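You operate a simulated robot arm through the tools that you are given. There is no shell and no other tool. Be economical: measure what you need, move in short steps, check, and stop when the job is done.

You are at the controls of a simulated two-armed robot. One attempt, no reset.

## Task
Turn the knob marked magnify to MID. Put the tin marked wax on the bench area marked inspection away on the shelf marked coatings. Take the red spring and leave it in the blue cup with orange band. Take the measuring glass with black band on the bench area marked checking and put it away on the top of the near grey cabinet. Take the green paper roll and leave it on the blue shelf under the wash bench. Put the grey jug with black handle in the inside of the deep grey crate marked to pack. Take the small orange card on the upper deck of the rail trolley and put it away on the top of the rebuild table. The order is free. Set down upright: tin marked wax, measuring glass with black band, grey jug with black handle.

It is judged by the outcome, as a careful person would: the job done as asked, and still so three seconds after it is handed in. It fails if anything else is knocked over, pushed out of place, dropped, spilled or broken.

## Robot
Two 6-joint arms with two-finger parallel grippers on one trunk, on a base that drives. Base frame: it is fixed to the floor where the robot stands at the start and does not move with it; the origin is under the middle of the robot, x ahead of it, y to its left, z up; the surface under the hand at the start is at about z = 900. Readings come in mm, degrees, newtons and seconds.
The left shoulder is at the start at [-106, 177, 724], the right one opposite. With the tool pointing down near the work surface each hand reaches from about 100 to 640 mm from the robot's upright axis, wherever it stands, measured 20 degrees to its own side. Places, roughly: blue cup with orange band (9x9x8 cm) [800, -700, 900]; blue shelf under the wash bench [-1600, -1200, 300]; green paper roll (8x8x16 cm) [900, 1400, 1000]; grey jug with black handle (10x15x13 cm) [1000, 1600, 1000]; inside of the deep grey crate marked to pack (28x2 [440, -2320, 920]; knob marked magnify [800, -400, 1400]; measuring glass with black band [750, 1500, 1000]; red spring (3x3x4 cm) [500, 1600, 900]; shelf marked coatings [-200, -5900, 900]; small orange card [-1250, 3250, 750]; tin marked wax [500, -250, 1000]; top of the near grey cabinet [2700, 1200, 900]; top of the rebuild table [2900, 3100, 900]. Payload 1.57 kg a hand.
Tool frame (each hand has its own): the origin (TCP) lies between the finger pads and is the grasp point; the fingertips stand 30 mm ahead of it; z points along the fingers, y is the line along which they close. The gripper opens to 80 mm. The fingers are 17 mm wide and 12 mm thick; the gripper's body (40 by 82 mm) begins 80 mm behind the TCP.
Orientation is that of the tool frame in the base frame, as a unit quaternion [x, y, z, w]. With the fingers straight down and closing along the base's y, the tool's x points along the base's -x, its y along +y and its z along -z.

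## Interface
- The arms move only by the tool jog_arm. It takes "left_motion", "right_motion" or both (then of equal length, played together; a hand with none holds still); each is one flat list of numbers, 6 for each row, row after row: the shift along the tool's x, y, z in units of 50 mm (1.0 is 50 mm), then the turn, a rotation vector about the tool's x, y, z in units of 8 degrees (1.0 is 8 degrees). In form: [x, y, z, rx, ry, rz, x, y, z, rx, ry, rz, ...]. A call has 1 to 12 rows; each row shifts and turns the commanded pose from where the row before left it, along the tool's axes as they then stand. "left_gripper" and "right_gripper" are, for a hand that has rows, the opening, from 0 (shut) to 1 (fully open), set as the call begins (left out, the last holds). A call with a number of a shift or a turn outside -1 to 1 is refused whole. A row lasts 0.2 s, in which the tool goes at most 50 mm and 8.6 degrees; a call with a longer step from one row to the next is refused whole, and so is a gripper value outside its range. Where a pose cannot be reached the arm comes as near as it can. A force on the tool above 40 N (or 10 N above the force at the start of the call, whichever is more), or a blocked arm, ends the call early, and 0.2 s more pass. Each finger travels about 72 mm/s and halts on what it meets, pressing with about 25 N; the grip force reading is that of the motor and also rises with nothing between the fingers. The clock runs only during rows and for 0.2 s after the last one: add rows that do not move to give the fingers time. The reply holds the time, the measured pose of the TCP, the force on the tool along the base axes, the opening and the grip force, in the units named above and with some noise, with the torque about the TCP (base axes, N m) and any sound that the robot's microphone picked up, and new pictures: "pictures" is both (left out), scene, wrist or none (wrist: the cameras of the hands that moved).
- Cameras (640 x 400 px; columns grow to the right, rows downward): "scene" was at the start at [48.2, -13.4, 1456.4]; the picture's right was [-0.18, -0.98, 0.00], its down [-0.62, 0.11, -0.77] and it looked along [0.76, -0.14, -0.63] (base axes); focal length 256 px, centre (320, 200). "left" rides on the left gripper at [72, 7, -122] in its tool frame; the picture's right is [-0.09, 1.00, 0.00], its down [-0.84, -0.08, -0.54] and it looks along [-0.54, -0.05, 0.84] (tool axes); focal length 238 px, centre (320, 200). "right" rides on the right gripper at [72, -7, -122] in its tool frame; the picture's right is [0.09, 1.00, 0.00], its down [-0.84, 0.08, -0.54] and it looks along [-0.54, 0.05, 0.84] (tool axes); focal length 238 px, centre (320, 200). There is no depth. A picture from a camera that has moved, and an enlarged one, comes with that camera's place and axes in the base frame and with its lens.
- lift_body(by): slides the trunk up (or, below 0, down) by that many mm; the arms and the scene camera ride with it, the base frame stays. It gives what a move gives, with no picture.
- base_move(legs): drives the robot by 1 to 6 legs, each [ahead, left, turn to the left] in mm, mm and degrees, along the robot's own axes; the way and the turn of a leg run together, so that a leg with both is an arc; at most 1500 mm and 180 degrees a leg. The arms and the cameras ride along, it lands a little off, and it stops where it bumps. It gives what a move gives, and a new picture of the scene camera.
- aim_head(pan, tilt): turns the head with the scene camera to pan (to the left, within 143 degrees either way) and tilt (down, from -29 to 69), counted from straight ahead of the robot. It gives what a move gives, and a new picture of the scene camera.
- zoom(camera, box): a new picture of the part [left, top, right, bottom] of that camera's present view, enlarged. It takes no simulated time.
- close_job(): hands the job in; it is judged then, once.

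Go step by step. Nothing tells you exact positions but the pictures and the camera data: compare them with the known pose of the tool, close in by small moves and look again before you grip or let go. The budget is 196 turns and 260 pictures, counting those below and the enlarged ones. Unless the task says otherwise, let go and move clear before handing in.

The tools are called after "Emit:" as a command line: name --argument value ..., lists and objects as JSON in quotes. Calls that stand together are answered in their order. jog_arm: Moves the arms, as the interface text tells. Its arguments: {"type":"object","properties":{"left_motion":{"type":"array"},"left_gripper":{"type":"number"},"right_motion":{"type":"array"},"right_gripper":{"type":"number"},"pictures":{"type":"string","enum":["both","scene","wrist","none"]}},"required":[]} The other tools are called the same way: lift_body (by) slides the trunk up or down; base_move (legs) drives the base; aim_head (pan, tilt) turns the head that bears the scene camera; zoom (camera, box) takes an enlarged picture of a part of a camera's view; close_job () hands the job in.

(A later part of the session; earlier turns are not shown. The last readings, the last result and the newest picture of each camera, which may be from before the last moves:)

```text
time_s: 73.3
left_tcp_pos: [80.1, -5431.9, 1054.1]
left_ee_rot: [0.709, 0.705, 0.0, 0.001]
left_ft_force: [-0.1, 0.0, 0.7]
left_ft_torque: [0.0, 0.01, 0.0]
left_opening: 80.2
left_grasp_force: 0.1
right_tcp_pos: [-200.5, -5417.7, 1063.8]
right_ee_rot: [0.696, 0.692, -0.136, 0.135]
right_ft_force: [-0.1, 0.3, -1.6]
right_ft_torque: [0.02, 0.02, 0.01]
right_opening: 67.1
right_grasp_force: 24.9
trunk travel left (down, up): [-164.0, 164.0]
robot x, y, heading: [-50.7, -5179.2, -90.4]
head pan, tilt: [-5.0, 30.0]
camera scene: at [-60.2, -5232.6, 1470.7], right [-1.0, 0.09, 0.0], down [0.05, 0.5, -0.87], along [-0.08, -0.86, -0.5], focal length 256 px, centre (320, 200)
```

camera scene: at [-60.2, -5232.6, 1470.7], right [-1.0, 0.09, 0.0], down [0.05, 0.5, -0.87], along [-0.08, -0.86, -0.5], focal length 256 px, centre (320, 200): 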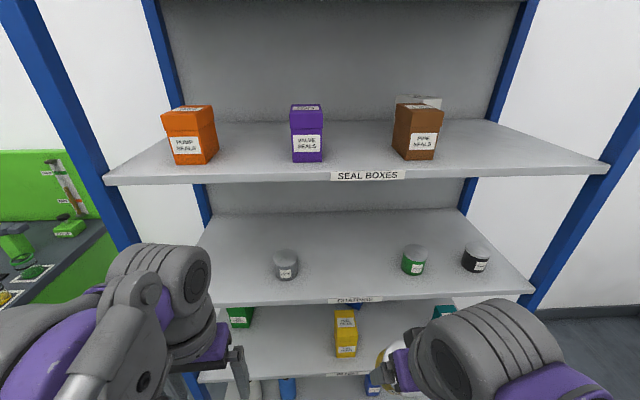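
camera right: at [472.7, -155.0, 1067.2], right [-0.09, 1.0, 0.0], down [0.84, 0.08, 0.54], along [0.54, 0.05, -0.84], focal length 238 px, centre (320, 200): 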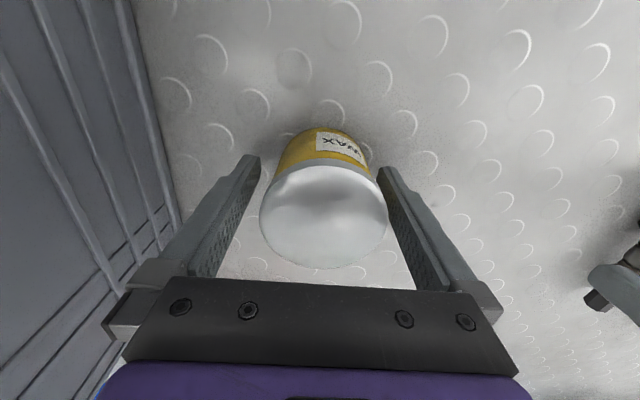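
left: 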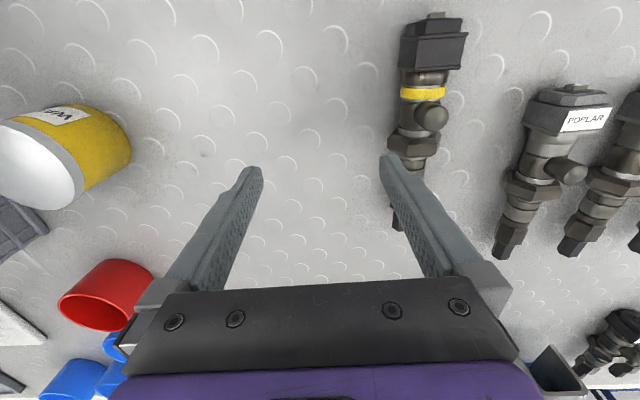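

Lower outside the shelf, then go in, watching.

Emit:
jog_arm --right_motion '[0.2925, 0, 0.723, 0, 0, 0, 0.2925, 0, 0.723, 0, 0, 0, -0.897, 0, 0.363, 0, 0, 0, -0.897, 0, 0.363, 0, 0, 0, -0.897, 0, 0.363, 0, 0, 0, -0.897, 0, 0.363, 0, 0, 0, -0.897, 0, 0.363, 0, 0, 0]' --pictures "both"

```text
time_s: 74.9
left_tcp_pos: [80.1, -5434.4, 1053.9]
left_ee_rot: [0.709, 0.706, 0.0, -0.001]
left_ft_force: [0.7, -0.8, -0.5]
left_ft_torque: [0.03, -0.02, -0.05]
left_opening: 80.0
left_grasp_force: 0.1
right_tcp_pos: [-199.9, -5665.1, 983.8]
right_ee_rot: [0.696, 0.692, -0.135, 0.135]
right_ft_force: [-0.1, 0.6, -1.6]
right_ft_torque: [0.04, -0.02, -0.02]
right_opening: 67.2
right_grasp_force: 25.1
trunk travel left (down, up): [-164.0, 164.0]
robot x, y, heading: [-50.3, -5181.9, -90.2]
head pan, tilt: [-5.0, 30.0]
camera scene: at [-60.0, -5235.6, 1470.6], right [-1.0, 0.09, 0.0], down [0.05, 0.5, -0.87], along [-0.08, -0.86, -0.5], focal length 256 px, centre (320, 200)
camera right: at [-206.9, -5553.5, 1070.0], right [1.0, 0.08, -0.03], down [0.07, -0.57, 0.82], along [0.05, -0.82, -0.58], focal length 238 px, centre (320, 200)
```

scene: 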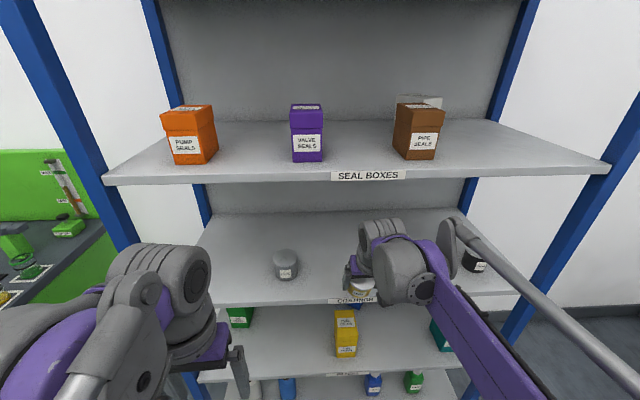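
right: 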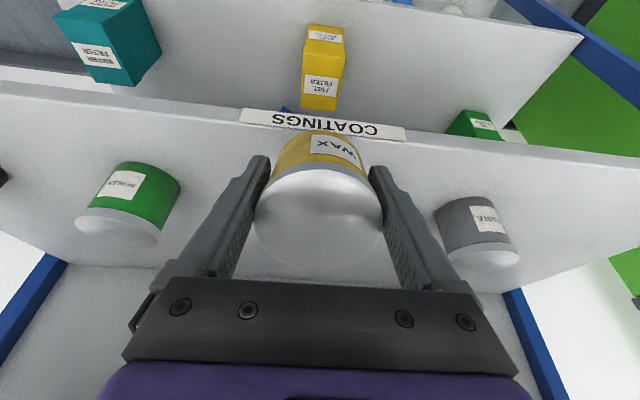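

Room is ample. Moving in another 92 mm, then lowering gently until contact.

Emit:
jog_arm --right_motion '[-0.853, 0, 0.345, 0, 0, 0, -0.853, 0, 0.345, 0, 0, 0, 0.188, 0, 0.463, 0, 0, 0, 0, 0, 0, 0, 0, 0]' --pictures "wrist"

```text
time_s: 75.9
left_tcp_pos: [80.7, -5432.2, 1054.0]
left_ee_rot: [0.709, 0.705, 0.0, -0.001]
left_ft_force: [0.4, -0.5, 0.6]
left_ft_torque: [0.0, 0.0, 0.04]
left_opening: 80.0
left_grasp_force: 0.1
right_tcp_pos: [-203.4, -5750.4, 958.0]
right_ee_rot: [0.696, 0.692, -0.135, 0.134]
right_ft_force: [0.8, 0.1, -1.8]
right_ft_torque: [0.01, 0.01, 0.04]
right_opening: 67.1
right_grasp_force: 25.0
trunk travel left (down, up): [-164.0, 164.0]
robot x, y, heading: [-52.9, -5181.0, -90.1]
head pan, tilt: [-5.0, 30.0]
camera right: at [-210.6, -5639.5, 1045.9], right [1.0, 0.08, -0.03], down [0.07, -0.57, 0.82], along [0.05, -0.82, -0.58], focal length 238 px, centre (320, 200)
```

right: 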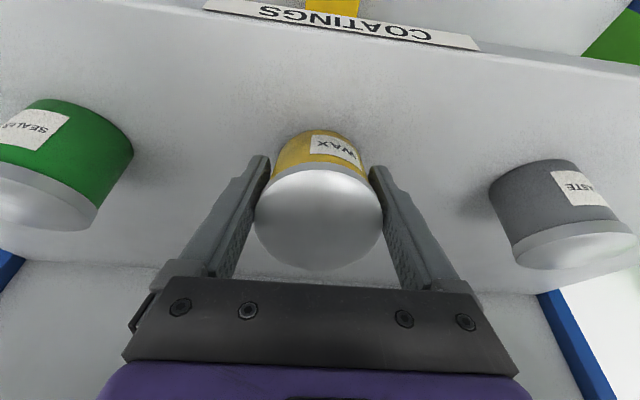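

Emit:
jog_arm --right_motion '[0.0225, 0, 0.0556, 0, 0, 0, 0.0225, 0, 0.0556, 0, 0, 0, 0.0225, 0, 0.0556, 0, 0, 0, 0.0225, 0, 0.0556, 0, 0, 0]' --pictures "none"

```text
time_s: 76.9
left_tcp_pos: [80.8, -5431.7, 1055.6]
left_ee_rot: [0.708, 0.706, 0.001, -0.001]
left_ft_force: [0.0, 0.7, -0.9]
left_ft_torque: [0.0, 0.01, 0.0]
left_opening: 79.9
left_grasp_force: 0.1
right_tcp_pos: [-201.3, -5752.6, 948.3]
right_ee_rot: [0.696, 0.692, -0.137, 0.136]
right_ft_force: [-1.5, -2.0, 14.5]
right_ft_torque: [0.0, 0.08, -0.01]
right_opening: 67.1
right_grasp_force: 24.8
trunk travel left (down, up): [-164.0, 164.0]
robot x, y, heading: [-53.1, -5181.0, -90.1]
head pan, tilt: [-5.0, 30.0]
```

Contact at z≈949. Pressing slightly so the tin pivots flat.

Emit:
jog_arm --right_motion '[0.0225, 0, 0.0556, 0, 0, 0, 0.0225, 0, 0.0556, 0, 0, 0, 0, 0, 0, 0, 0, 0]' --pictures "wrist"

```text
time_s: 77.7
left_tcp_pos: [81.6, -5432.2, 1053.9]
left_ee_rot: [0.708, 0.706, 0.0, 0.001]
left_ft_force: [0.3, -0.4, -0.2]
left_ft_torque: [0.02, 0.0, -0.01]
left_opening: 80.1
left_grasp_force: 0.0
right_tcp_pos: [-202.1, -5751.8, 943.0]
right_ee_rot: [0.696, 0.693, -0.136, 0.135]
right_ft_force: [1.5, 3.0, 13.8]
right_ft_torque: [0.21, -0.03, 0.0]
right_opening: 66.4
right_grasp_force: 24.6
trunk travel left (down, up): [-164.0, 164.0]
robot x, y, heading: [-51.3, -5178.5, -90.3]
head pan, tilt: [-5.0, 30.0]
camera right: at [-207.7, -5639.2, 1029.2], right [1.0, 0.08, -0.03], down [0.07, -0.57, 0.82], along [0.05, -0.82, -0.58], focal length 238 px, centre (320, 200)
```

right: 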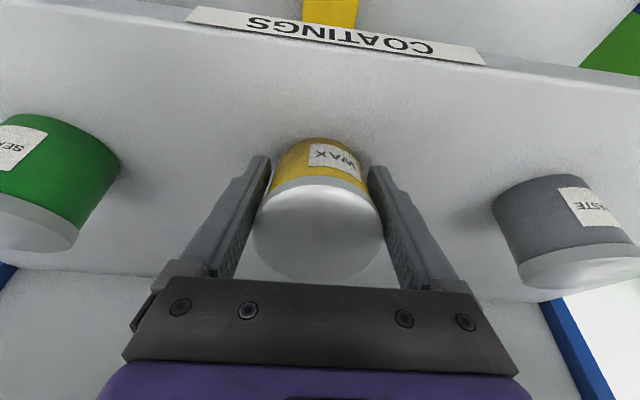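

It pivots as wanted. Slight further press and then release.

Emit:
jog_arm --right_motion '[0.0225, 0, 0.0556, 0, 0, 0, 0, 0, 0, 0, 0, 0]' --pictures "none"

Emit:
jog_arm --right_motion '[0, 0, 0, 0, 0, 0, 0, 0, 0, 0, 0, 0]' --right_gripper 1 --pictures "wrist"

```text
time_s: 78.3
left_tcp_pos: [81.5, -5431.5, 1054.7]
left_ee_rot: [0.708, 0.706, 0.0, 0.0]
left_ft_force: [0.5, 0.8, -0.3]
left_ft_torque: [0.0, 0.0, 0.01]
left_opening: 80.0
left_grasp_force: 0.0
right_tcp_pos: [-200.4, -5751.6, 939.2]
right_ee_rot: [0.696, 0.692, -0.136, 0.135]
right_ft_force: [-1.3, 1.5, 16.5]
right_ft_torque: [0.19, 0.1, -0.02]
right_opening: 65.8
right_grasp_force: 25.2
trunk travel left (down, up): [-164.0, 164.0]
robot x, y, heading: [-49.9, -5180.9, -90.3]
head pan, tilt: [-5.0, 30.0]
```

```text
time_s: 78.9
left_tcp_pos: [80.9, -5431.9, 1054.4]
left_ee_rot: [0.708, 0.706, 0.0, 0.0]
left_ft_force: [0.1, 0.0, 0.2]
left_ft_torque: [0.02, 0.04, 0.0]
left_opening: 80.2
left_grasp_force: 0.0
right_tcp_pos: [-201.4, -5754.2, 938.7]
right_ee_rot: [0.696, 0.692, -0.134, 0.135]
right_ft_force: [-0.3, 0.4, -0.7]
right_ft_torque: [-0.01, 0.02, 0.04]
right_opening: 80.2
right_grasp_force: 0.0
trunk travel left (down, up): [-164.0, 164.0]
robot x, y, heading: [-51.1, -5181.4, -89.9]
head pan, tilt: [-5.0, 30.0]
camera right: at [-207.5, -5640.9, 1025.6], right [1.0, 0.08, -0.03], down [0.07, -0.57, 0.82], along [0.05, -0.82, -0.58], focal length 238 px, centre (320, 200)
```

right: 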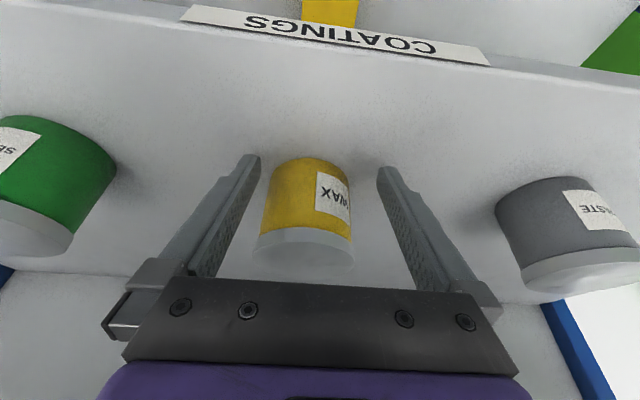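

The wax tin stands upright on the shelf. Withdrawing straight back.

Emit:
jog_arm --right_motion '[0, -0.06, 0, 0, 0, 0, 0.897, 0, -0.363, 0, 0, 0, 0.897, 0, -0.363, 0, 0, 0, 0.897, 0, -0.363, 0, 0, 0, 0.897, 0, -0.363, 0, 0, 0, 0.897, 0, -0.363, 0, 0, 0, 0.5, 0, -0.8, 0, 0.917, 0, 0, 0, -0.8, 0, 0.917, 0, 0, 0, -0.8, 0, 0.917, 0]' --pictures "scene"

Emit:
zoom --camera "scene" --box '[240, 200, 480, 320]'

```text
time_s: 80.9
left_tcp_pos: [80.5, -5432.9, 1055.0]
left_ee_rot: [0.708, 0.706, 0.001, 0.0]
left_ft_force: [-0.9, -0.3, -0.2]
left_ft_torque: [0.01, 0.01, -0.01]
left_opening: 80.1
left_grasp_force: 0.2
right_tcp_pos: [-206.4, -5458.0, 1044.6]
right_ee_rot: [0.708, 0.706, 0.001, 0.0]
right_ft_force: [-0.3, -0.2, -0.9]
right_ft_torque: [0.0, 0.0, -0.01]
right_opening: 80.2
right_grasp_force: 0.1
trunk travel left (down, up): [-164.0, 164.0]
robot x, y, heading: [-50.7, -5178.9, -90.4]
head pan, tilt: [-5.0, 30.0]
camera scene: at [-59.8, -5234.3, 1470.6], right [-1.0, 0.09, 0.0], down [0.05, 0.5, -0.87], along [-0.08, -0.86, -0.5], focal length 256 px, centre (320, 200)
```

scene: 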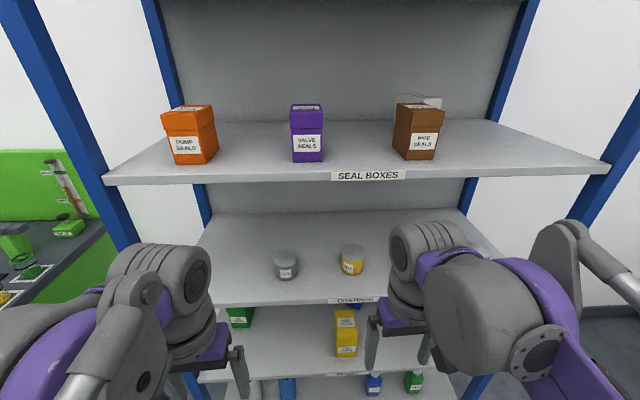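

```text
2.67 times, centred on (360, 260) of scene
camera zoom: at [-59.8, -5234.3, 1470.6], right [-1.0, 0.09, 0.0], down [0.05, 0.5, -0.87], along [-0.08, -0.86, -0.5], focal length 682 px, centre (213, 40)
```

zoom: 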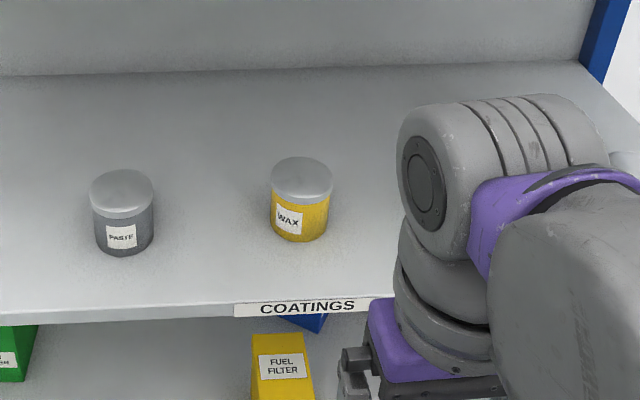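

Wax done. Driving back up the aisle toward the checking end.

Emit:
base_move --legs '[[-150, 0, 0], [0, -480, 0], [0, 0, 90.4], [0, 1500, 0], [0, 1500, 0], [0, 1500, 0]]'

Emit:
base_move --legs '[[0, 1150, 0], [0, 1150, 0]]'

Emit:
aim_head --pan 10 --tilt 35

```text
time_s: 129.2
left_tcp_pos: [-301.9, -392.3, 1055.2]
left_ee_rot: [-0.018, 1.0, 0.0, 0.0]
left_ft_force: [0.3, -0.5, 1.0]
left_ft_torque: [-0.01, 0.0, 0.0]
left_opening: 79.8
left_grasp_force: 0.1
right_tcp_pos: [-264.6, -678.1, 1046.0]
right_ee_rot: [-0.017, 1.0, 0.0, -0.001]
right_ft_force: [0.0, 0.1, -0.4]
right_ft_torque: [-0.02, -0.02, 0.01]
right_opening: 79.9
right_grasp_force: 0.0
trunk travel left (down, up): [-164.0, 164.0]
robot x, y, heading: [-547.9, -533.0, 1.9]
head pan, tilt: [-5.0, 30.0]
camera scene: at [-493.9, -537.5, 1470.6], right [-0.05, -1.0, 0.0], down [-0.5, 0.03, -0.87], along [0.86, -0.04, -0.5], focal length 256 px, centre (320, 200)
```

scene: 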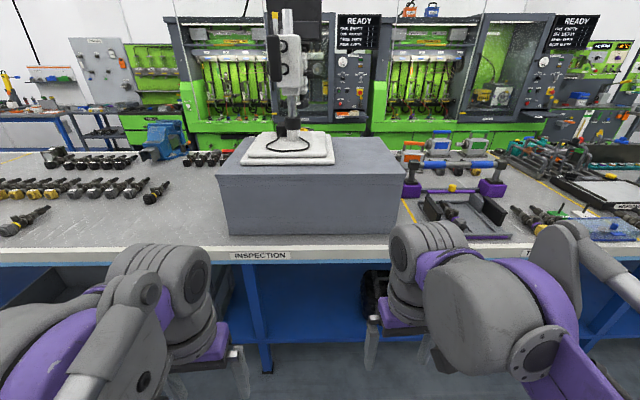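

```text
time_s: 149.1
left_tcp_pos: [-326.5, 1852.4, 1054.7]
left_ee_rot: [-0.006, 1.0, 0.0, 0.0]
left_ft_force: [-1.0, 0.2, 0.2]
left_ft_torque: [-0.01, 0.02, -0.01]
left_opening: 80.1
left_grasp_force: 0.0
right_tcp_pos: [-293.9, 1564.8, 1044.6]
right_ee_rot: [-0.005, 1.0, 0.0, 0.0]
right_ft_force: [-0.3, 0.5, -0.4]
right_ft_torque: [0.01, 0.03, 0.01]
right_opening: 80.0
right_grasp_force: 0.0
trunk travel left (down, up): [-164.0, 164.0]
robot x, y, heading: [-573.9, 1716.2, 0.7]
head pan, tilt: [-5.0, 30.0]
camera scene: at [-521.0, 1711.6, 1470.6], right [-0.08, -1.0, 0.0], down [-0.5, 0.04, -0.87], along [0.86, -0.07, -0.5], focal length 256 px, centre (320, 200)
```

scene: 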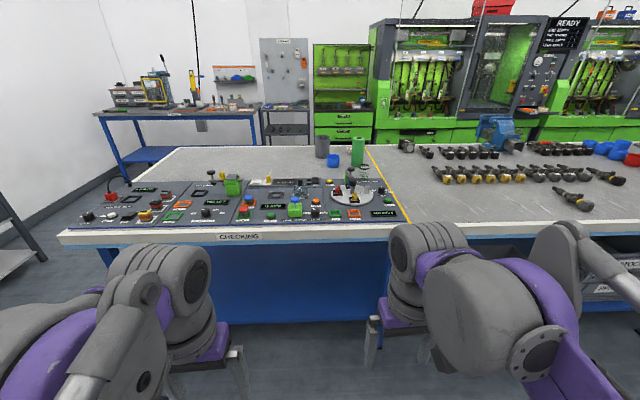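

```text
time_s: 149.9
left_tcp_pos: [-324.6, 1852.9, 1053.9]
left_ee_rot: [-0.006, 1.0, 0.001, 0.0]
left_ft_force: [-1.0, -0.8, 0.2]
left_ft_torque: [0.02, 0.01, 0.02]
left_opening: 80.1
left_grasp_force: 0.0
right_tcp_pos: [-295.1, 1565.0, 1045.2]
right_ee_rot: [-0.005, 1.0, 0.001, 0.0]
right_ft_force: [1.1, 0.5, 0.2]
right_ft_torque: [0.02, 0.01, -0.02]
right_opening: 79.9
right_grasp_force: 0.0
trunk travel left (down, up): [-164.0, 164.0]
robot x, y, heading: [-575.9, 1721.9, 0.7]
head pan, tilt: [10.0, 35.0]
camera scene: at [-524.6, 1734.6, 1462.9], right [0.18, -0.98, 0.0], down [-0.56, -0.11, -0.82], along [0.81, 0.15, -0.57], focal length 256 px, centre (320, 200)
```

scene: 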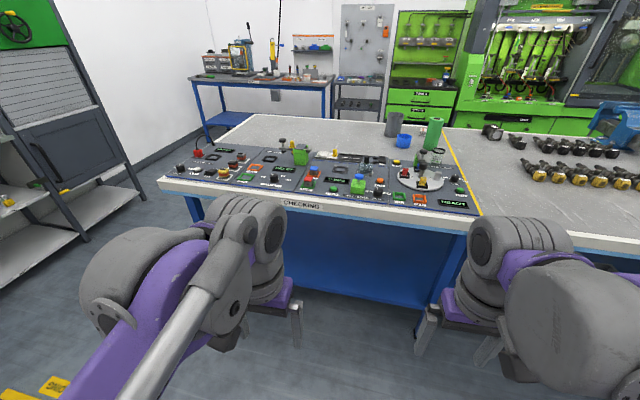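

The checking area spans y≈1300–2570. Enlarging it to find the red spring and the measuring glass with black band.

Emit:
zoom --camera "scene" --box '[330, 110, 480, 220]'

Emit:
zoom --camera "scene" --box '[170, 120, 340, 220]'

```text
3.64 times, centred on (405, 165) of scene
camera zoom: at [-524.6, 1734.6, 1462.9], right [0.18, -0.98, 0.0], down [-0.56, -0.11, -0.82], along [0.81, 0.15, -0.57], focal length 929 px, centre (11, 327)
```

zoom: 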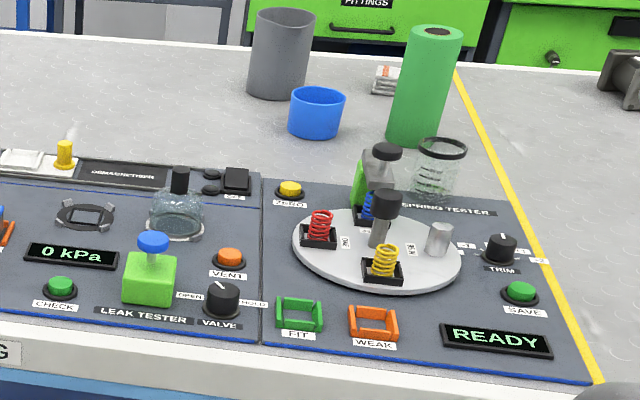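

```text
3.76 times, centred on (255, 170) of scene
camera zoom: at [-524.6, 1734.6, 1462.9], right [0.18, -0.98, 0.0], down [-0.56, -0.11, -0.82], along [0.81, 0.15, -0.57], focal length 962 px, centre (565, 313)
```

zoom: 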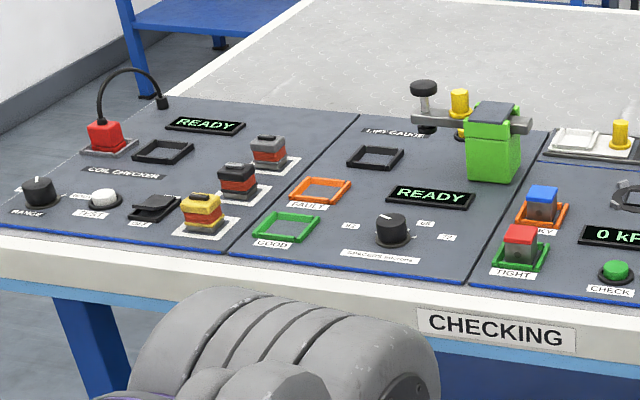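

Red spring is in its holder at ≈[490,1556]; the black-banded glass at ≈[690,1380]. Moving up to the bench there.

Emit:
base_move --legs '[[0, -195, -0.7], [540, 0, 0]]'

Emit:
aim_head --pan 0 --tilt 50

```text
time_s: 154.9
left_tcp_pos: [214.8, 1648.9, 1053.0]
left_ee_rot: [0.006, 1.0, 0.001, 0.0]
left_ft_force: [1.4, 0.3, 0.6]
left_ft_torque: [-0.01, 0.06, -0.03]
left_opening: 79.8
left_grasp_force: 0.0
right_tcp_pos: [239.0, 1360.3, 1044.9]
right_ee_rot: [0.006, 1.0, 0.001, 0.001]
right_ft_force: [-0.1, 0.4, 0.4]
right_ft_torque: [0.0, 0.04, -0.01]
right_opening: 80.1
right_grasp_force: 0.0
trunk travel left (down, up): [-164.0, 164.0]
robot x, y, heading: [-38.8, 1518.6, -0.7]
head pan, tilt: [10.0, 35.0]
camera scene: at [13.0, 1535.0, 1462.8], right [0.16, -0.99, 0.0], down [-0.57, -0.09, -0.82], along [0.81, 0.13, -0.57], focal length 256 px, centre (320, 200)
```

scene: 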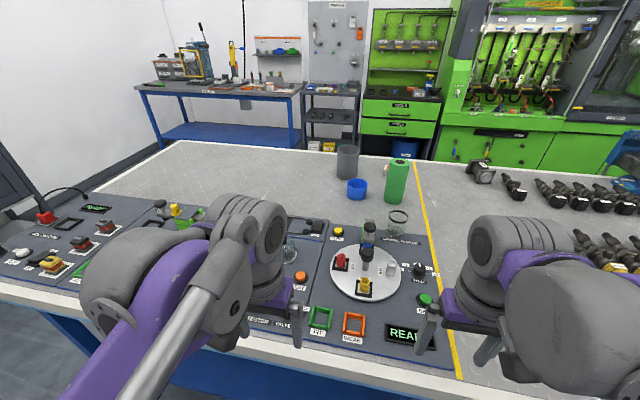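

```text
time_s: 155.7
left_tcp_pos: [214.8, 1648.4, 1054.0]
left_ee_rot: [0.005, 1.0, 0.0, 0.0]
left_ft_force: [0.2, 0.3, -0.1]
left_ft_torque: [0.02, 0.0, 0.01]
left_opening: 79.9
left_grasp_force: 0.1
right_tcp_pos: [238.4, 1360.1, 1046.1]
right_ee_rot: [0.005, 1.0, 0.001, 0.001]
right_ft_force: [-1.0, 0.9, -0.2]
right_ft_torque: [0.0, -0.06, 0.01]
right_opening: 80.1
right_grasp_force: 0.0
trunk travel left (down, up): [-164.0, 164.0]
robot x, y, heading: [-42.4, 1522.0, -0.4]
head pan, tilt: [0.0, 50.0]
camera scene: at [2.6, 1519.8, 1441.2], right [-0.01, -1.0, 0.0], down [-0.77, 0.01, -0.64], along [0.64, -0.01, -0.77], focal length 256 px, centre (320, 200)
```

scene: 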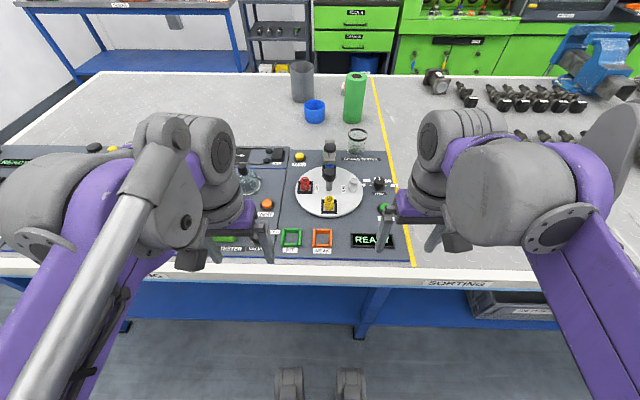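

Emit:
zoom --camera "scene" --box '[270, 110, 410, 230]'

```text
3.33 times, centred on (340, 170) of scene
camera zoom: at [2.6, 1519.8, 1441.2], right [-0.01, -1.0, 0.0], down [-0.77, 0.01, -0.64], along [0.64, -0.01, -0.77], focal length 852 px, centre (253, 300)
```

zoom: 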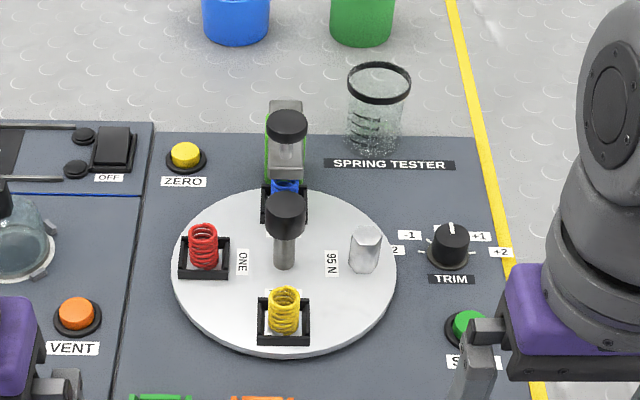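

Spring at ≈[477,1553], top z≈957. I'll creep forward ~90 mm and raise the trunk for better reach.

Emit:
base_move --legs '[[90, 0, 0.5]]'

Emit:
lift_body --by 150

```text
time_s: 156.8
left_tcp_pos: [301.8, 1650.5, 1053.7]
left_ee_rot: [0.0, 1.0, 0.0, 0.0]
left_ft_force: [0.4, 0.9, 0.0]
left_ft_torque: [-0.03, 0.01, 0.0]
left_opening: 80.5
left_grasp_force: 0.2
right_tcp_pos: [328.5, 1362.6, 1044.7]
right_ee_rot: [0.001, 1.0, 0.001, 0.0]
right_ft_force: [0.4, 0.2, -0.9]
right_ft_torque: [-0.01, 0.0, -0.01]
right_opening: 79.9
right_grasp_force: 0.1
trunk travel left (down, up): [-164.0, 164.0]
robot x, y, heading: [46.9, 1515.6, -0.1]
head pan, tilt: [0.0, 50.0]
camera scene: at [91.5, 1519.6, 1441.1], right [0.0, -1.0, 0.0], down [-0.77, 0.0, -0.64], along [0.64, 0.0, -0.77], focal length 256 px, centre (320, 200)
```

scene: 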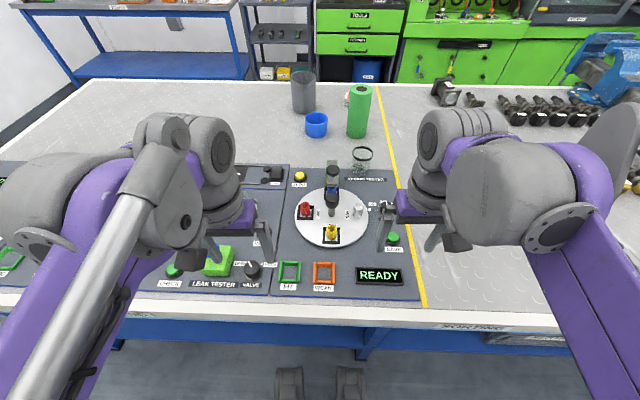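

```text
time_s: 158.6
left_tcp_pos: [299.8, 1649.7, 1204.2]
left_ee_rot: [0.001, 1.0, 0.0, 0.0]
left_ft_force: [-0.2, -0.4, 0.4]
left_ft_torque: [0.02, -0.02, 0.0]
left_opening: 79.6
left_grasp_force: 0.0
right_tcp_pos: [327.8, 1362.9, 1195.3]
right_ee_rot: [0.001, 1.0, 0.0, 0.001]
right_ft_force: [0.3, -0.9, -0.6]
right_ft_torque: [-0.03, -0.02, -0.02]
right_opening: 80.0
right_grasp_force: 0.0
trunk travel left (down, up): [-314.0, 14.0]
robot x, y, heading: [49.5, 1517.0, -0.1]
head pan, tilt: [0.0, 50.0]
```

Moving the left hand above the red spring.

Emit:
jog_arm --left_motion '[-0.7, -0.384, 0.57, 0, 0, 0, -0.7, -0.384, 0.57, 0, 0, 0, -0.7, -0.384, 0.57, 0, 0, 0, -0.7, -0.384, 0.57, 0, 0, 0, -0.7, -0.384, 0.57, 0, 0, 0, 0, 0, 0, 0, 0, 0]' --left_gripper 0.75 --pictures "wrist"

```text
time_s: 159.9
left_tcp_pos: [476.0, 1554.1, 1063.4]
left_ee_rot: [0.0, 1.0, 0.0, 0.001]
left_ft_force: [-0.2, -0.1, -0.3]
left_ft_torque: [0.01, 0.0, 0.02]
left_opening: 59.9
left_grasp_force: 0.1
right_tcp_pos: [326.7, 1362.1, 1195.4]
right_ee_rot: [0.001, 1.0, -0.001, 0.0]
right_ft_force: [-1.3, -0.4, 0.2]
right_ft_torque: [-0.01, -0.02, -0.02]
right_opening: 80.1
right_grasp_force: 0.0
trunk travel left (down, up): [-314.0, 14.0]
robot x, y, heading: [49.3, 1520.5, -0.2]
head pan, tilt: [0.0, 50.0]
camera left: at [402.6, 1560.2, 1184.0], right [0.09, 1.0, 0.0], down [0.84, -0.08, 0.54], along [0.54, -0.05, -0.84], focal length 238 px, centre (320, 200)
```

left: 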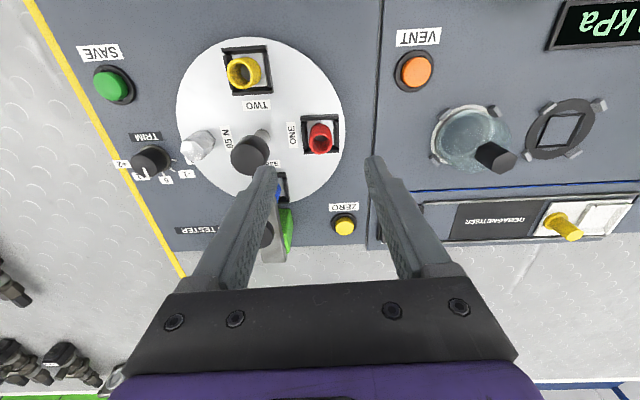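

Spring centre ≈[483,1554]. Adjust and descend to just above.

Emit:
jog_arm --left_motion '[-0.15, 0, 0.75, 0, 0, 0, 0, 0, 0.8, 0, 0, 0, 0, 0, 0, 0, 0, 0]' --pictures "wrist"

```text
time_s: 160.8
left_tcp_pos: [484.2, 1556.6, 982.2]
left_ee_rot: [0.001, 1.0, 0.0, -0.001]
left_ft_force: [0.0, 0.4, 0.3]
left_ft_torque: [-0.02, -0.01, 0.02]
left_opening: 60.0
left_grasp_force: 0.1
right_tcp_pos: [328.3, 1363.3, 1194.8]
right_ee_rot: [0.001, 1.0, 0.001, 0.0]
right_ft_force: [0.2, -0.3, 0.2]
right_ft_torque: [-0.03, 0.04, 0.01]
right_opening: 79.9
right_grasp_force: 0.1
trunk travel left (down, up): [-314.0, 14.0]
robot x, y, heading: [44.9, 1515.7, -0.0]
head pan, tilt: [0.0, 50.0]
camera left: at [410.6, 1562.3, 1102.9], right [0.09, 1.0, 0.0], down [0.84, -0.08, 0.54], along [0.54, -0.05, -0.84], focal length 238 px, centre (320, 200)
```

left: 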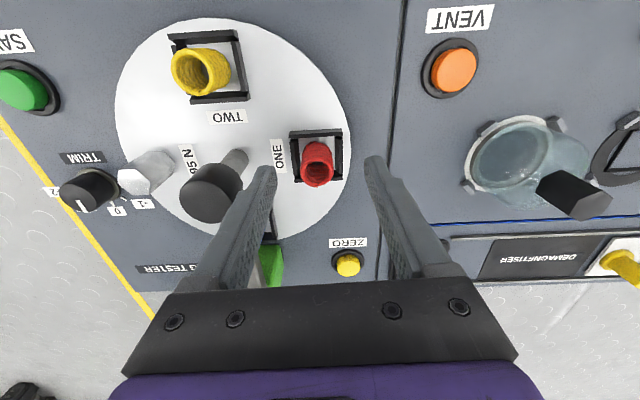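

Emit:
jog_arm --left_motion '[0.02, -0.06, 0.42, 0, 0, 0, 0, 0, 0, 0, 0, 0]' --pictures "none"

Emit:
jog_arm --left_motion '[0, 0, 0, 0, 0, 0, 0, 0, 0, 0, 0, 0, 0, 0, 0, 0, 0, 0]' --left_gripper 0 --pictures "wrist"

```text
time_s: 161.3
left_tcp_pos: [482.2, 1553.8, 962.1]
left_ee_rot: [0.001, 1.0, 0.0, 0.0]
left_ft_force: [0.1, -0.3, -0.3]
left_ft_torque: [0.01, 0.02, 0.0]
left_opening: 60.1
left_grasp_force: 0.1
right_tcp_pos: [328.5, 1362.9, 1195.3]
right_ee_rot: [0.001, 1.0, 0.001, 0.001]
right_ft_force: [0.2, 0.5, 0.3]
right_ft_torque: [0.0, 0.01, 0.02]
right_opening: 80.0
right_grasp_force: 0.1
trunk travel left (down, up): [-314.0, 14.0]
robot x, y, heading: [46.0, 1518.1, -0.1]
head pan, tilt: [0.0, 50.0]
```

```text
time_s: 162.2
left_tcp_pos: [482.4, 1552.9, 962.2]
left_ee_rot: [0.001, 1.0, 0.001, 0.0]
left_ft_force: [-0.2, 0.5, -0.7]
left_ft_torque: [-0.01, 0.02, 0.01]
left_opening: 22.7
left_grasp_force: 24.9
right_tcp_pos: [328.2, 1363.1, 1194.2]
right_ee_rot: [0.001, 1.0, 0.001, 0.001]
right_ft_force: [0.7, -0.6, 0.1]
right_ft_torque: [0.02, 0.02, 0.0]
right_opening: 79.9
right_grasp_force: 0.1
trunk travel left (down, up): [-314.0, 14.0]
robot x, y, heading: [48.9, 1517.7, -0.2]
head pan, tilt: [0.0, 50.0]
camera left: at [409.6, 1559.4, 1083.6], right [0.09, 1.0, 0.0], down [0.84, -0.08, 0.54], along [0.54, -0.05, -0.84], focal length 238 px, centre (320, 200)
```

left: 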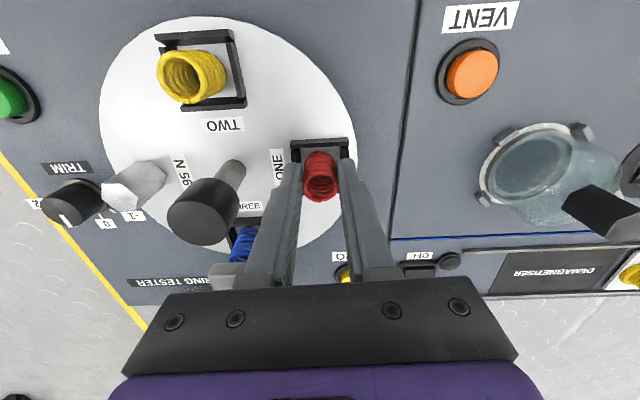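

Spring gripped. Lifting the left hand away, and moving the right hand toward the glass at ≈[670,1395], staying high.

Emit:
jog_arm --left_motion '[0, 0, -1, 0, 0, 0, 0, 0, -1, 0, 0, 0, 0, 0, -1, 0, 0, 0, 0.8, 0.6, 0, 0, 0, 0, 0.8, 0.6, 0, 0, 0, 0, 0.8, 0.6, 0, 0, 0, 0]' --pictures "wrist"

Emit:
jog_arm --right_motion '[-1, 0, 0, 0, 0, 0, -1, 0, 0, 0, 0, 0, -1, 0, 0, 0, 0, 0, -1, 0.1, 0, 0, 0, 0, -0.8, 0.5, 0, 0, 0, 0, 0, 0, 1, 0, 0, 0, 0, 0, 0.8, 0, 0, 0, 0, 0, 0, 0, 0, 0]' --right_gripper 1 --pictures "both"

```text
time_s: 163.6
left_tcp_pos: [358.2, 1641.7, 1113.1]
left_ee_rot: [0.0, 1.0, 0.0, 0.001]
left_ft_force: [-0.6, -0.3, 0.0]
left_ft_torque: [-0.01, 0.0, -0.01]
left_opening: 22.4
left_grasp_force: 25.5
right_tcp_pos: [326.4, 1362.7, 1195.6]
right_ee_rot: [0.0, 1.0, 0.0, 0.001]
right_ft_force: [-0.1, -0.1, 0.1]
right_ft_torque: [-0.04, -0.01, -0.01]
right_opening: 80.0
right_grasp_force: 0.0
trunk travel left (down, up): [-314.0, 14.0]
robot x, y, heading: [51.0, 1520.4, -0.4]
head pan, tilt: [0.0, 50.0]
camera left: at [285.8, 1648.9, 1234.6], right [0.09, 1.0, 0.0], down [0.84, -0.08, 0.54], along [0.54, -0.05, -0.84], focal length 238 px, centre (320, 200)
```

left: 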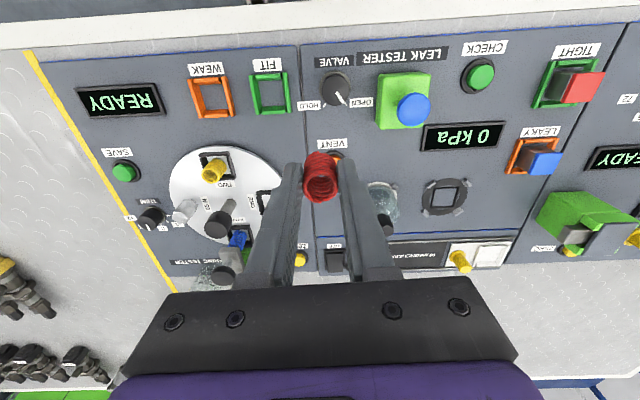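

```text
refused: row 4 steps farther than a row can; nothing moved
```

Spring held. Redoing the right-hand move with legal steps.

Emit:
jog_arm --right_motion '[-1, 0, 0, 0, 0, 0, -1, 0, 0, 0, 0, 0, -1, 0, 0, 0, 0, 0, -0.98, 0.1, 0, 0, 0, 0, -0.8, 0.5, 0, 0, 0, 0, -0.8, 0, 0.5, 0, 0, 0, 0, 0, 0.9, 0, 0, 0, 0, 0, 0, 0, 0, 0]' --right_gripper 1 --pictures "both"

```text
time_s: 165.3
left_tcp_pos: [360.3, 1642.8, 1113.1]
left_ee_rot: [0.0, 1.0, 0.0, 0.0]
left_ft_force: [0.2, 0.9, -0.3]
left_ft_torque: [-0.02, 0.01, -0.02]
left_opening: 22.4
left_grasp_force: 25.2
right_tcp_pos: [606.6, 1392.9, 1127.5]
right_ee_rot: [0.001, 1.0, 0.0, 0.0]
right_ft_force: [0.8, 0.2, 0.0]
right_ft_torque: [0.02, -0.02, 0.01]
right_opening: 79.9
right_grasp_force: 0.1
trunk travel left (down, up): [-314.0, 14.0]
robot x, y, heading: [53.8, 1518.8, 0.1]
head pan, tilt: [0.0, 50.0]
camera scene: at [83.1, 1519.8, 1594.9], right [0.0, -1.0, 0.0], down [-0.77, 0.0, -0.64], along [0.64, 0.0, -0.77], focal length 256 px, centre (320, 200)
camera right: at [535.1, 1387.7, 1250.4], right [-0.09, 1.0, 0.0], down [0.84, 0.08, 0.54], along [0.54, 0.05, -0.84], focal length 238 px, centre (320, 200)
```

scene: 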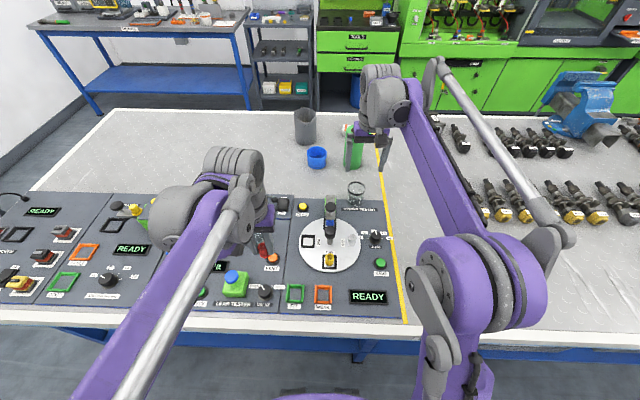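
right: 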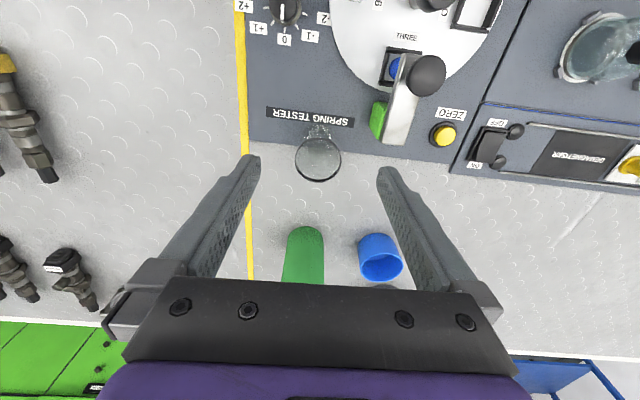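

Glass centre ≈[654,1396], rim z≈966, Ø≈59. Moving over and partway down.

Emit:
jog_arm --right_motion '[-0.94, 0.06, 0, 0, 0, 0, 0, 0, 1, 0, 0, 0, 0, 0, 1, 0, 0, 0, 0, 0, 0, 0, 0, 0]' --pictures "wrist"

```text
time_s: 166.3
left_tcp_pos: [360.9, 1643.3, 1114.6]
left_ee_rot: [0.001, 1.0, -0.001, 0.0]
left_ft_force: [0.3, -0.5, -0.4]
left_ft_torque: [0.01, -0.01, 0.02]
left_opening: 22.5
left_grasp_force: 24.8
right_tcp_pos: [655.2, 1395.2, 1025.2]
right_ee_rot: [0.001, 1.0, 0.0, 0.001]
right_ft_force: [0.1, -0.1, -0.2]
right_ft_torque: [0.0, 0.0, -0.01]
right_opening: 80.1
right_grasp_force: 0.1
trunk travel left (down, up): [-314.0, 14.0]
robot x, y, heading: [48.3, 1518.7, 0.1]
head pan, tilt: [0.0, 50.0]
camera right: at [582.9, 1388.4, 1147.7], right [-0.09, 1.0, 0.0], down [0.84, 0.08, 0.54], along [0.54, 0.05, -0.84], focal length 238 px, centre (320, 200)
```

right: 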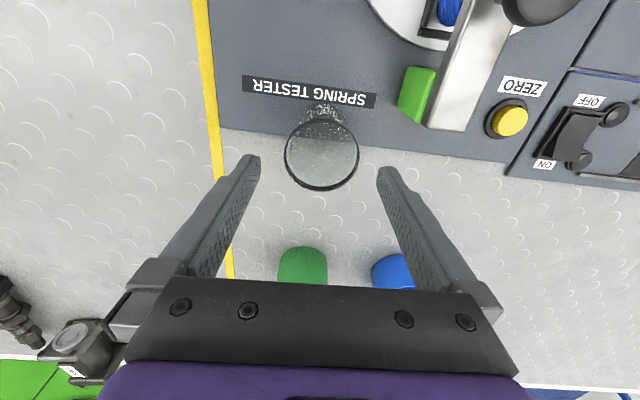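

Well centred. Descending and gripping.

Emit:
jog_arm --right_motion '[0, 0.02, 0.85, 0, 0, 0, 0, 0, 0.85, 0, 0, 0, 0, 0, 0, 0, 0, 0]' --pictures "wrist"

Emit:
jog_arm --right_motion '[0, 0, 0, 0, 0, 0, 0, 0, 0, 0, 0, 0, 0, 0, 0, 0, 0, 0]' --right_gripper 0.5 --pictures "wrist"

```text
time_s: 167.2
left_tcp_pos: [360.5, 1642.0, 1113.0]
left_ee_rot: [0.0, 1.0, 0.0, 0.001]
left_ft_force: [0.0, -0.2, -1.1]
left_ft_torque: [0.02, 0.01, -0.05]
left_opening: 22.6
left_grasp_force: 25.4
right_tcp_pos: [654.7, 1395.7, 938.9]
right_ee_rot: [0.001, 1.0, 0.001, 0.001]
right_ft_force: [-0.7, 0.9, -0.7]
right_ft_torque: [-0.01, -0.01, 0.01]
right_opening: 79.7
right_grasp_force: 0.2
trunk travel left (down, up): [-314.0, 14.0]
robot x, y, heading: [53.4, 1517.0, -0.3]
head pan, tilt: [0.0, 50.0]
camera right: at [582.8, 1388.5, 1061.5], right [-0.09, 1.0, 0.0], down [0.84, 0.08, 0.54], along [0.54, 0.05, -0.84], focal length 238 px, centre (320, 200)
```

right: 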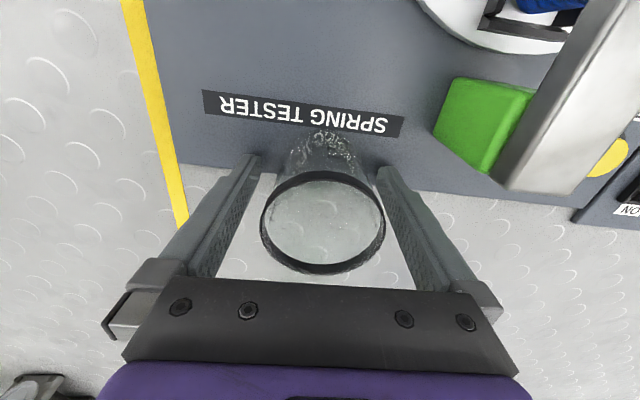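

```text
time_s: 167.9
left_tcp_pos: [360.8, 1642.7, 1114.0]
left_ee_rot: [0.001, 1.0, 0.0, 0.0]
left_ft_force: [-0.6, 0.0, -0.8]
left_ft_torque: [0.01, 0.01, 0.0]
left_opening: 22.6
left_grasp_force: 24.6
right_tcp_pos: [654.5, 1394.8, 939.2]
right_ee_rot: [0.001, 1.0, 0.001, 0.001]
right_ft_force: [-0.1, 0.5, 0.5]
right_ft_torque: [-0.03, 0.0, 0.01]
right_opening: 55.7
right_grasp_force: 24.6
trunk travel left (down, up): [-314.0, 14.0]
robot x, y, heading: [48.8, 1520.8, -0.2]
head pan, tilt: [0.0, 50.0]
camera right: at [583.1, 1388.5, 1061.8], right [-0.09, 1.0, 0.0], down [0.84, 0.08, 0.54], along [0.54, 0.05, -0.84], focal length 238 px, centre (320, 200)
```

right: 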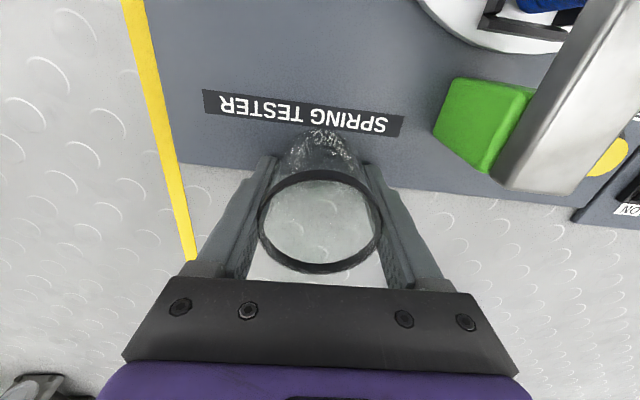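

Glass gripped at 56 mm. Lifting and retracting.

Emit:
jog_arm --right_motion '[0, 0, -1, 0, 0, 0, 0, 0, -1, 0, 0, 0, 0, 0, -1, 0, 0, 0, 1, 0, 0, 0, 0, 0, 1, 0, 0, 0, 0, 0, 1, 0, 0, 0, 0, 0, 1, 0, 0, 0, 0, 0, 1, 0, 0, 0, 0, 0, 1, 0, 0, 0, 0, 0]' --pictures "wrist"

Emit:
aim_head --pan 45 --tilt 25

```text
time_s: 169.9
left_tcp_pos: [360.0, 1642.4, 1113.7]
left_ee_rot: [0.001, 1.0, 0.0, 0.002]
left_ft_force: [0.8, -1.0, -0.7]
left_ft_torque: [0.0, 0.02, 0.03]
left_opening: 22.4
left_grasp_force: 24.9
right_tcp_pos: [350.1, 1397.5, 1090.5]
right_ee_rot: [0.001, 1.0, 0.001, 0.001]
right_ft_force: [-0.2, -0.3, -0.8]
right_ft_torque: [0.0, -0.01, 0.03]
right_opening: 55.4
right_grasp_force: 24.7
trunk travel left (down, up): [-314.0, 14.0]
robot x, y, heading: [48.1, 1517.1, 0.2]
head pan, tilt: [0.0, 50.0]
camera right: at [277.5, 1390.4, 1212.5], right [-0.09, 1.0, 0.0], down [0.84, 0.07, 0.54], along [0.54, 0.05, -0.84], focal length 238 px, centre (320, 200)
```

right: 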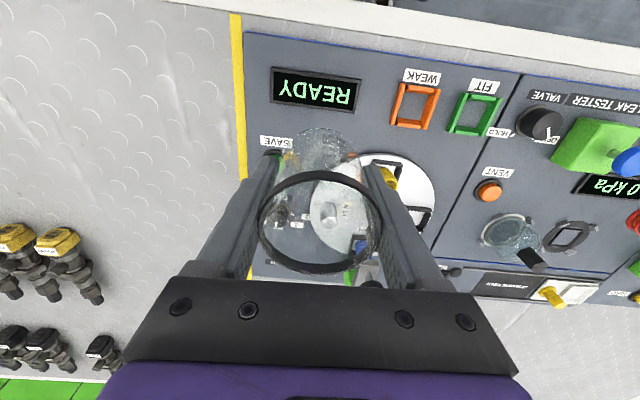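

```text
time_s: 171.1
left_tcp_pos: [360.5, 1642.0, 1113.4]
left_ee_rot: [0.001, 1.0, 0.0, 0.0]
left_ft_force: [1.3, 0.8, 0.5]
left_ft_torque: [-0.01, -0.04, -0.01]
left_opening: 22.4
left_grasp_force: 25.3
right_tcp_pos: [352.2, 1398.4, 1089.1]
right_ee_rot: [0.0, 1.0, 0.0, 0.001]
right_ft_force: [0.7, 0.0, -1.1]
right_ft_torque: [0.0, 0.0, 0.02]
right_opening: 55.7
right_grasp_force: 24.6
trunk travel left (down, up): [-314.0, 14.0]
robot x, y, heading: [49.7, 1521.4, 0.0]
head pan, tilt: [45.0, 25.0]
camera scene: at [71.2, 1584.8, 1632.4], right [0.71, -0.71, 0.0], down [-0.3, -0.3, -0.91], along [0.64, 0.64, -0.42], focal length 256 px, centre (320, 200)
```

scene: 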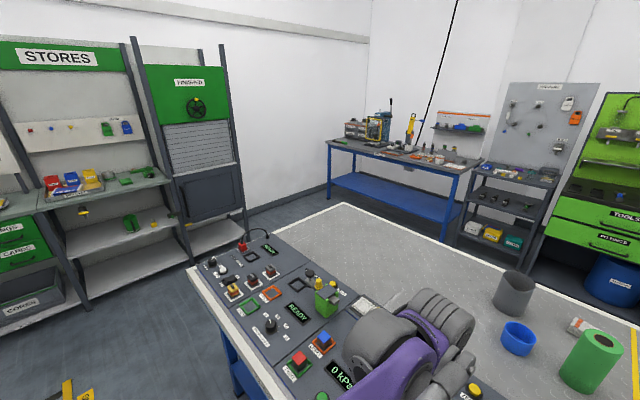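

Both held. The passage around the bench's left end (y≈2570–3800) is open; driving round to the far aisle.

Emit:
base_move --legs '[[-420, 0, 0], [0, 1500, 0], [0, 150, 0], [1500, 0, 0], [650, 0, 0]]'

Emit:
aim_head --pan -50 --tilt 25

```text
time_s: 198.1
left_tcp_pos: [2017.3, 3387.9, 1113.2]
left_ee_rot: [-0.028, 1.0, 0.0, 0.0]
left_ft_force: [0.1, -0.3, 0.4]
left_ft_torque: [-0.04, -0.01, -0.01]
left_opening: 22.5
left_grasp_force: 25.1
right_tcp_pos: [2024.5, 3142.7, 1090.4]
right_ee_rot: [-0.029, 1.0, 0.0, -0.001]
right_ft_force: [-0.3, -1.0, -0.5]
right_ft_torque: [-0.01, -0.02, -0.03]
right_opening: 55.0
right_grasp_force: 25.4
trunk travel left (down, up): [-314.0, 14.0]
robot x, y, heading: [1714.2, 3246.4, 3.5]
head pan, tilt: [45.0, 25.0]
camera scene: at [1732.7, 3312.4, 1632.3], right [0.75, -0.66, 0.0], down [-0.28, -0.32, -0.91], along [0.6, 0.68, -0.42], focal length 256 px, centre (320, 200)
```

scene: 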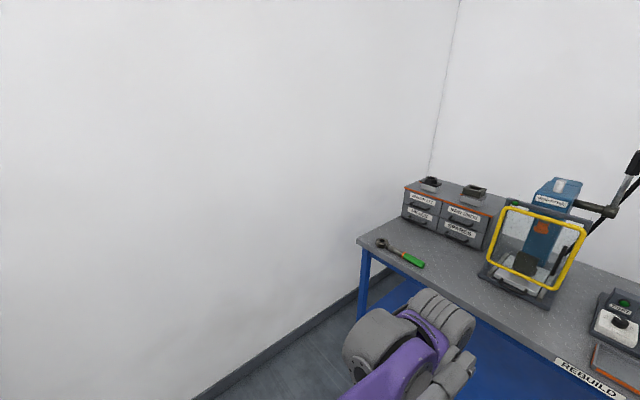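

```text
time_s: 199.8
left_tcp_pos: [2018.7, 3386.5, 1113.7]
left_ee_rot: [-0.029, 1.0, 0.001, 0.0]
left_ft_force: [0.3, 0.1, -0.5]
left_ft_torque: [-0.02, -0.01, 0.0]
left_opening: 22.2
left_grasp_force: 24.3
right_tcp_pos: [2024.3, 3142.8, 1090.2]
right_ee_rot: [-0.029, 1.0, 0.0, 0.001]
right_ft_force: [-1.0, -0.3, -0.6]
right_ft_torque: [-0.04, -0.01, 0.01]
right_opening: 55.1
right_grasp_force: 25.1
trunk travel left (down, up): [-314.0, 14.0]
robot x, y, heading: [1716.3, 3241.9, 3.4]
head pan, tilt: [-50.0, 25.0]
camera scene: at [1735.1, 3176.6, 1632.4], right [-0.73, -0.69, 0.0], down [-0.29, 0.31, -0.91], along [0.62, -0.66, -0.42], focal length 256 px, centre (320, 200)
```

scene: 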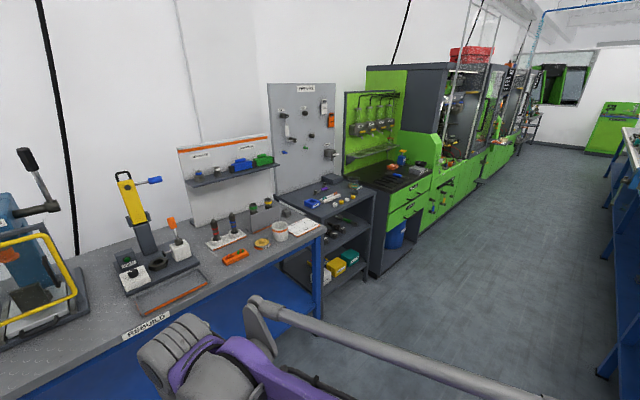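

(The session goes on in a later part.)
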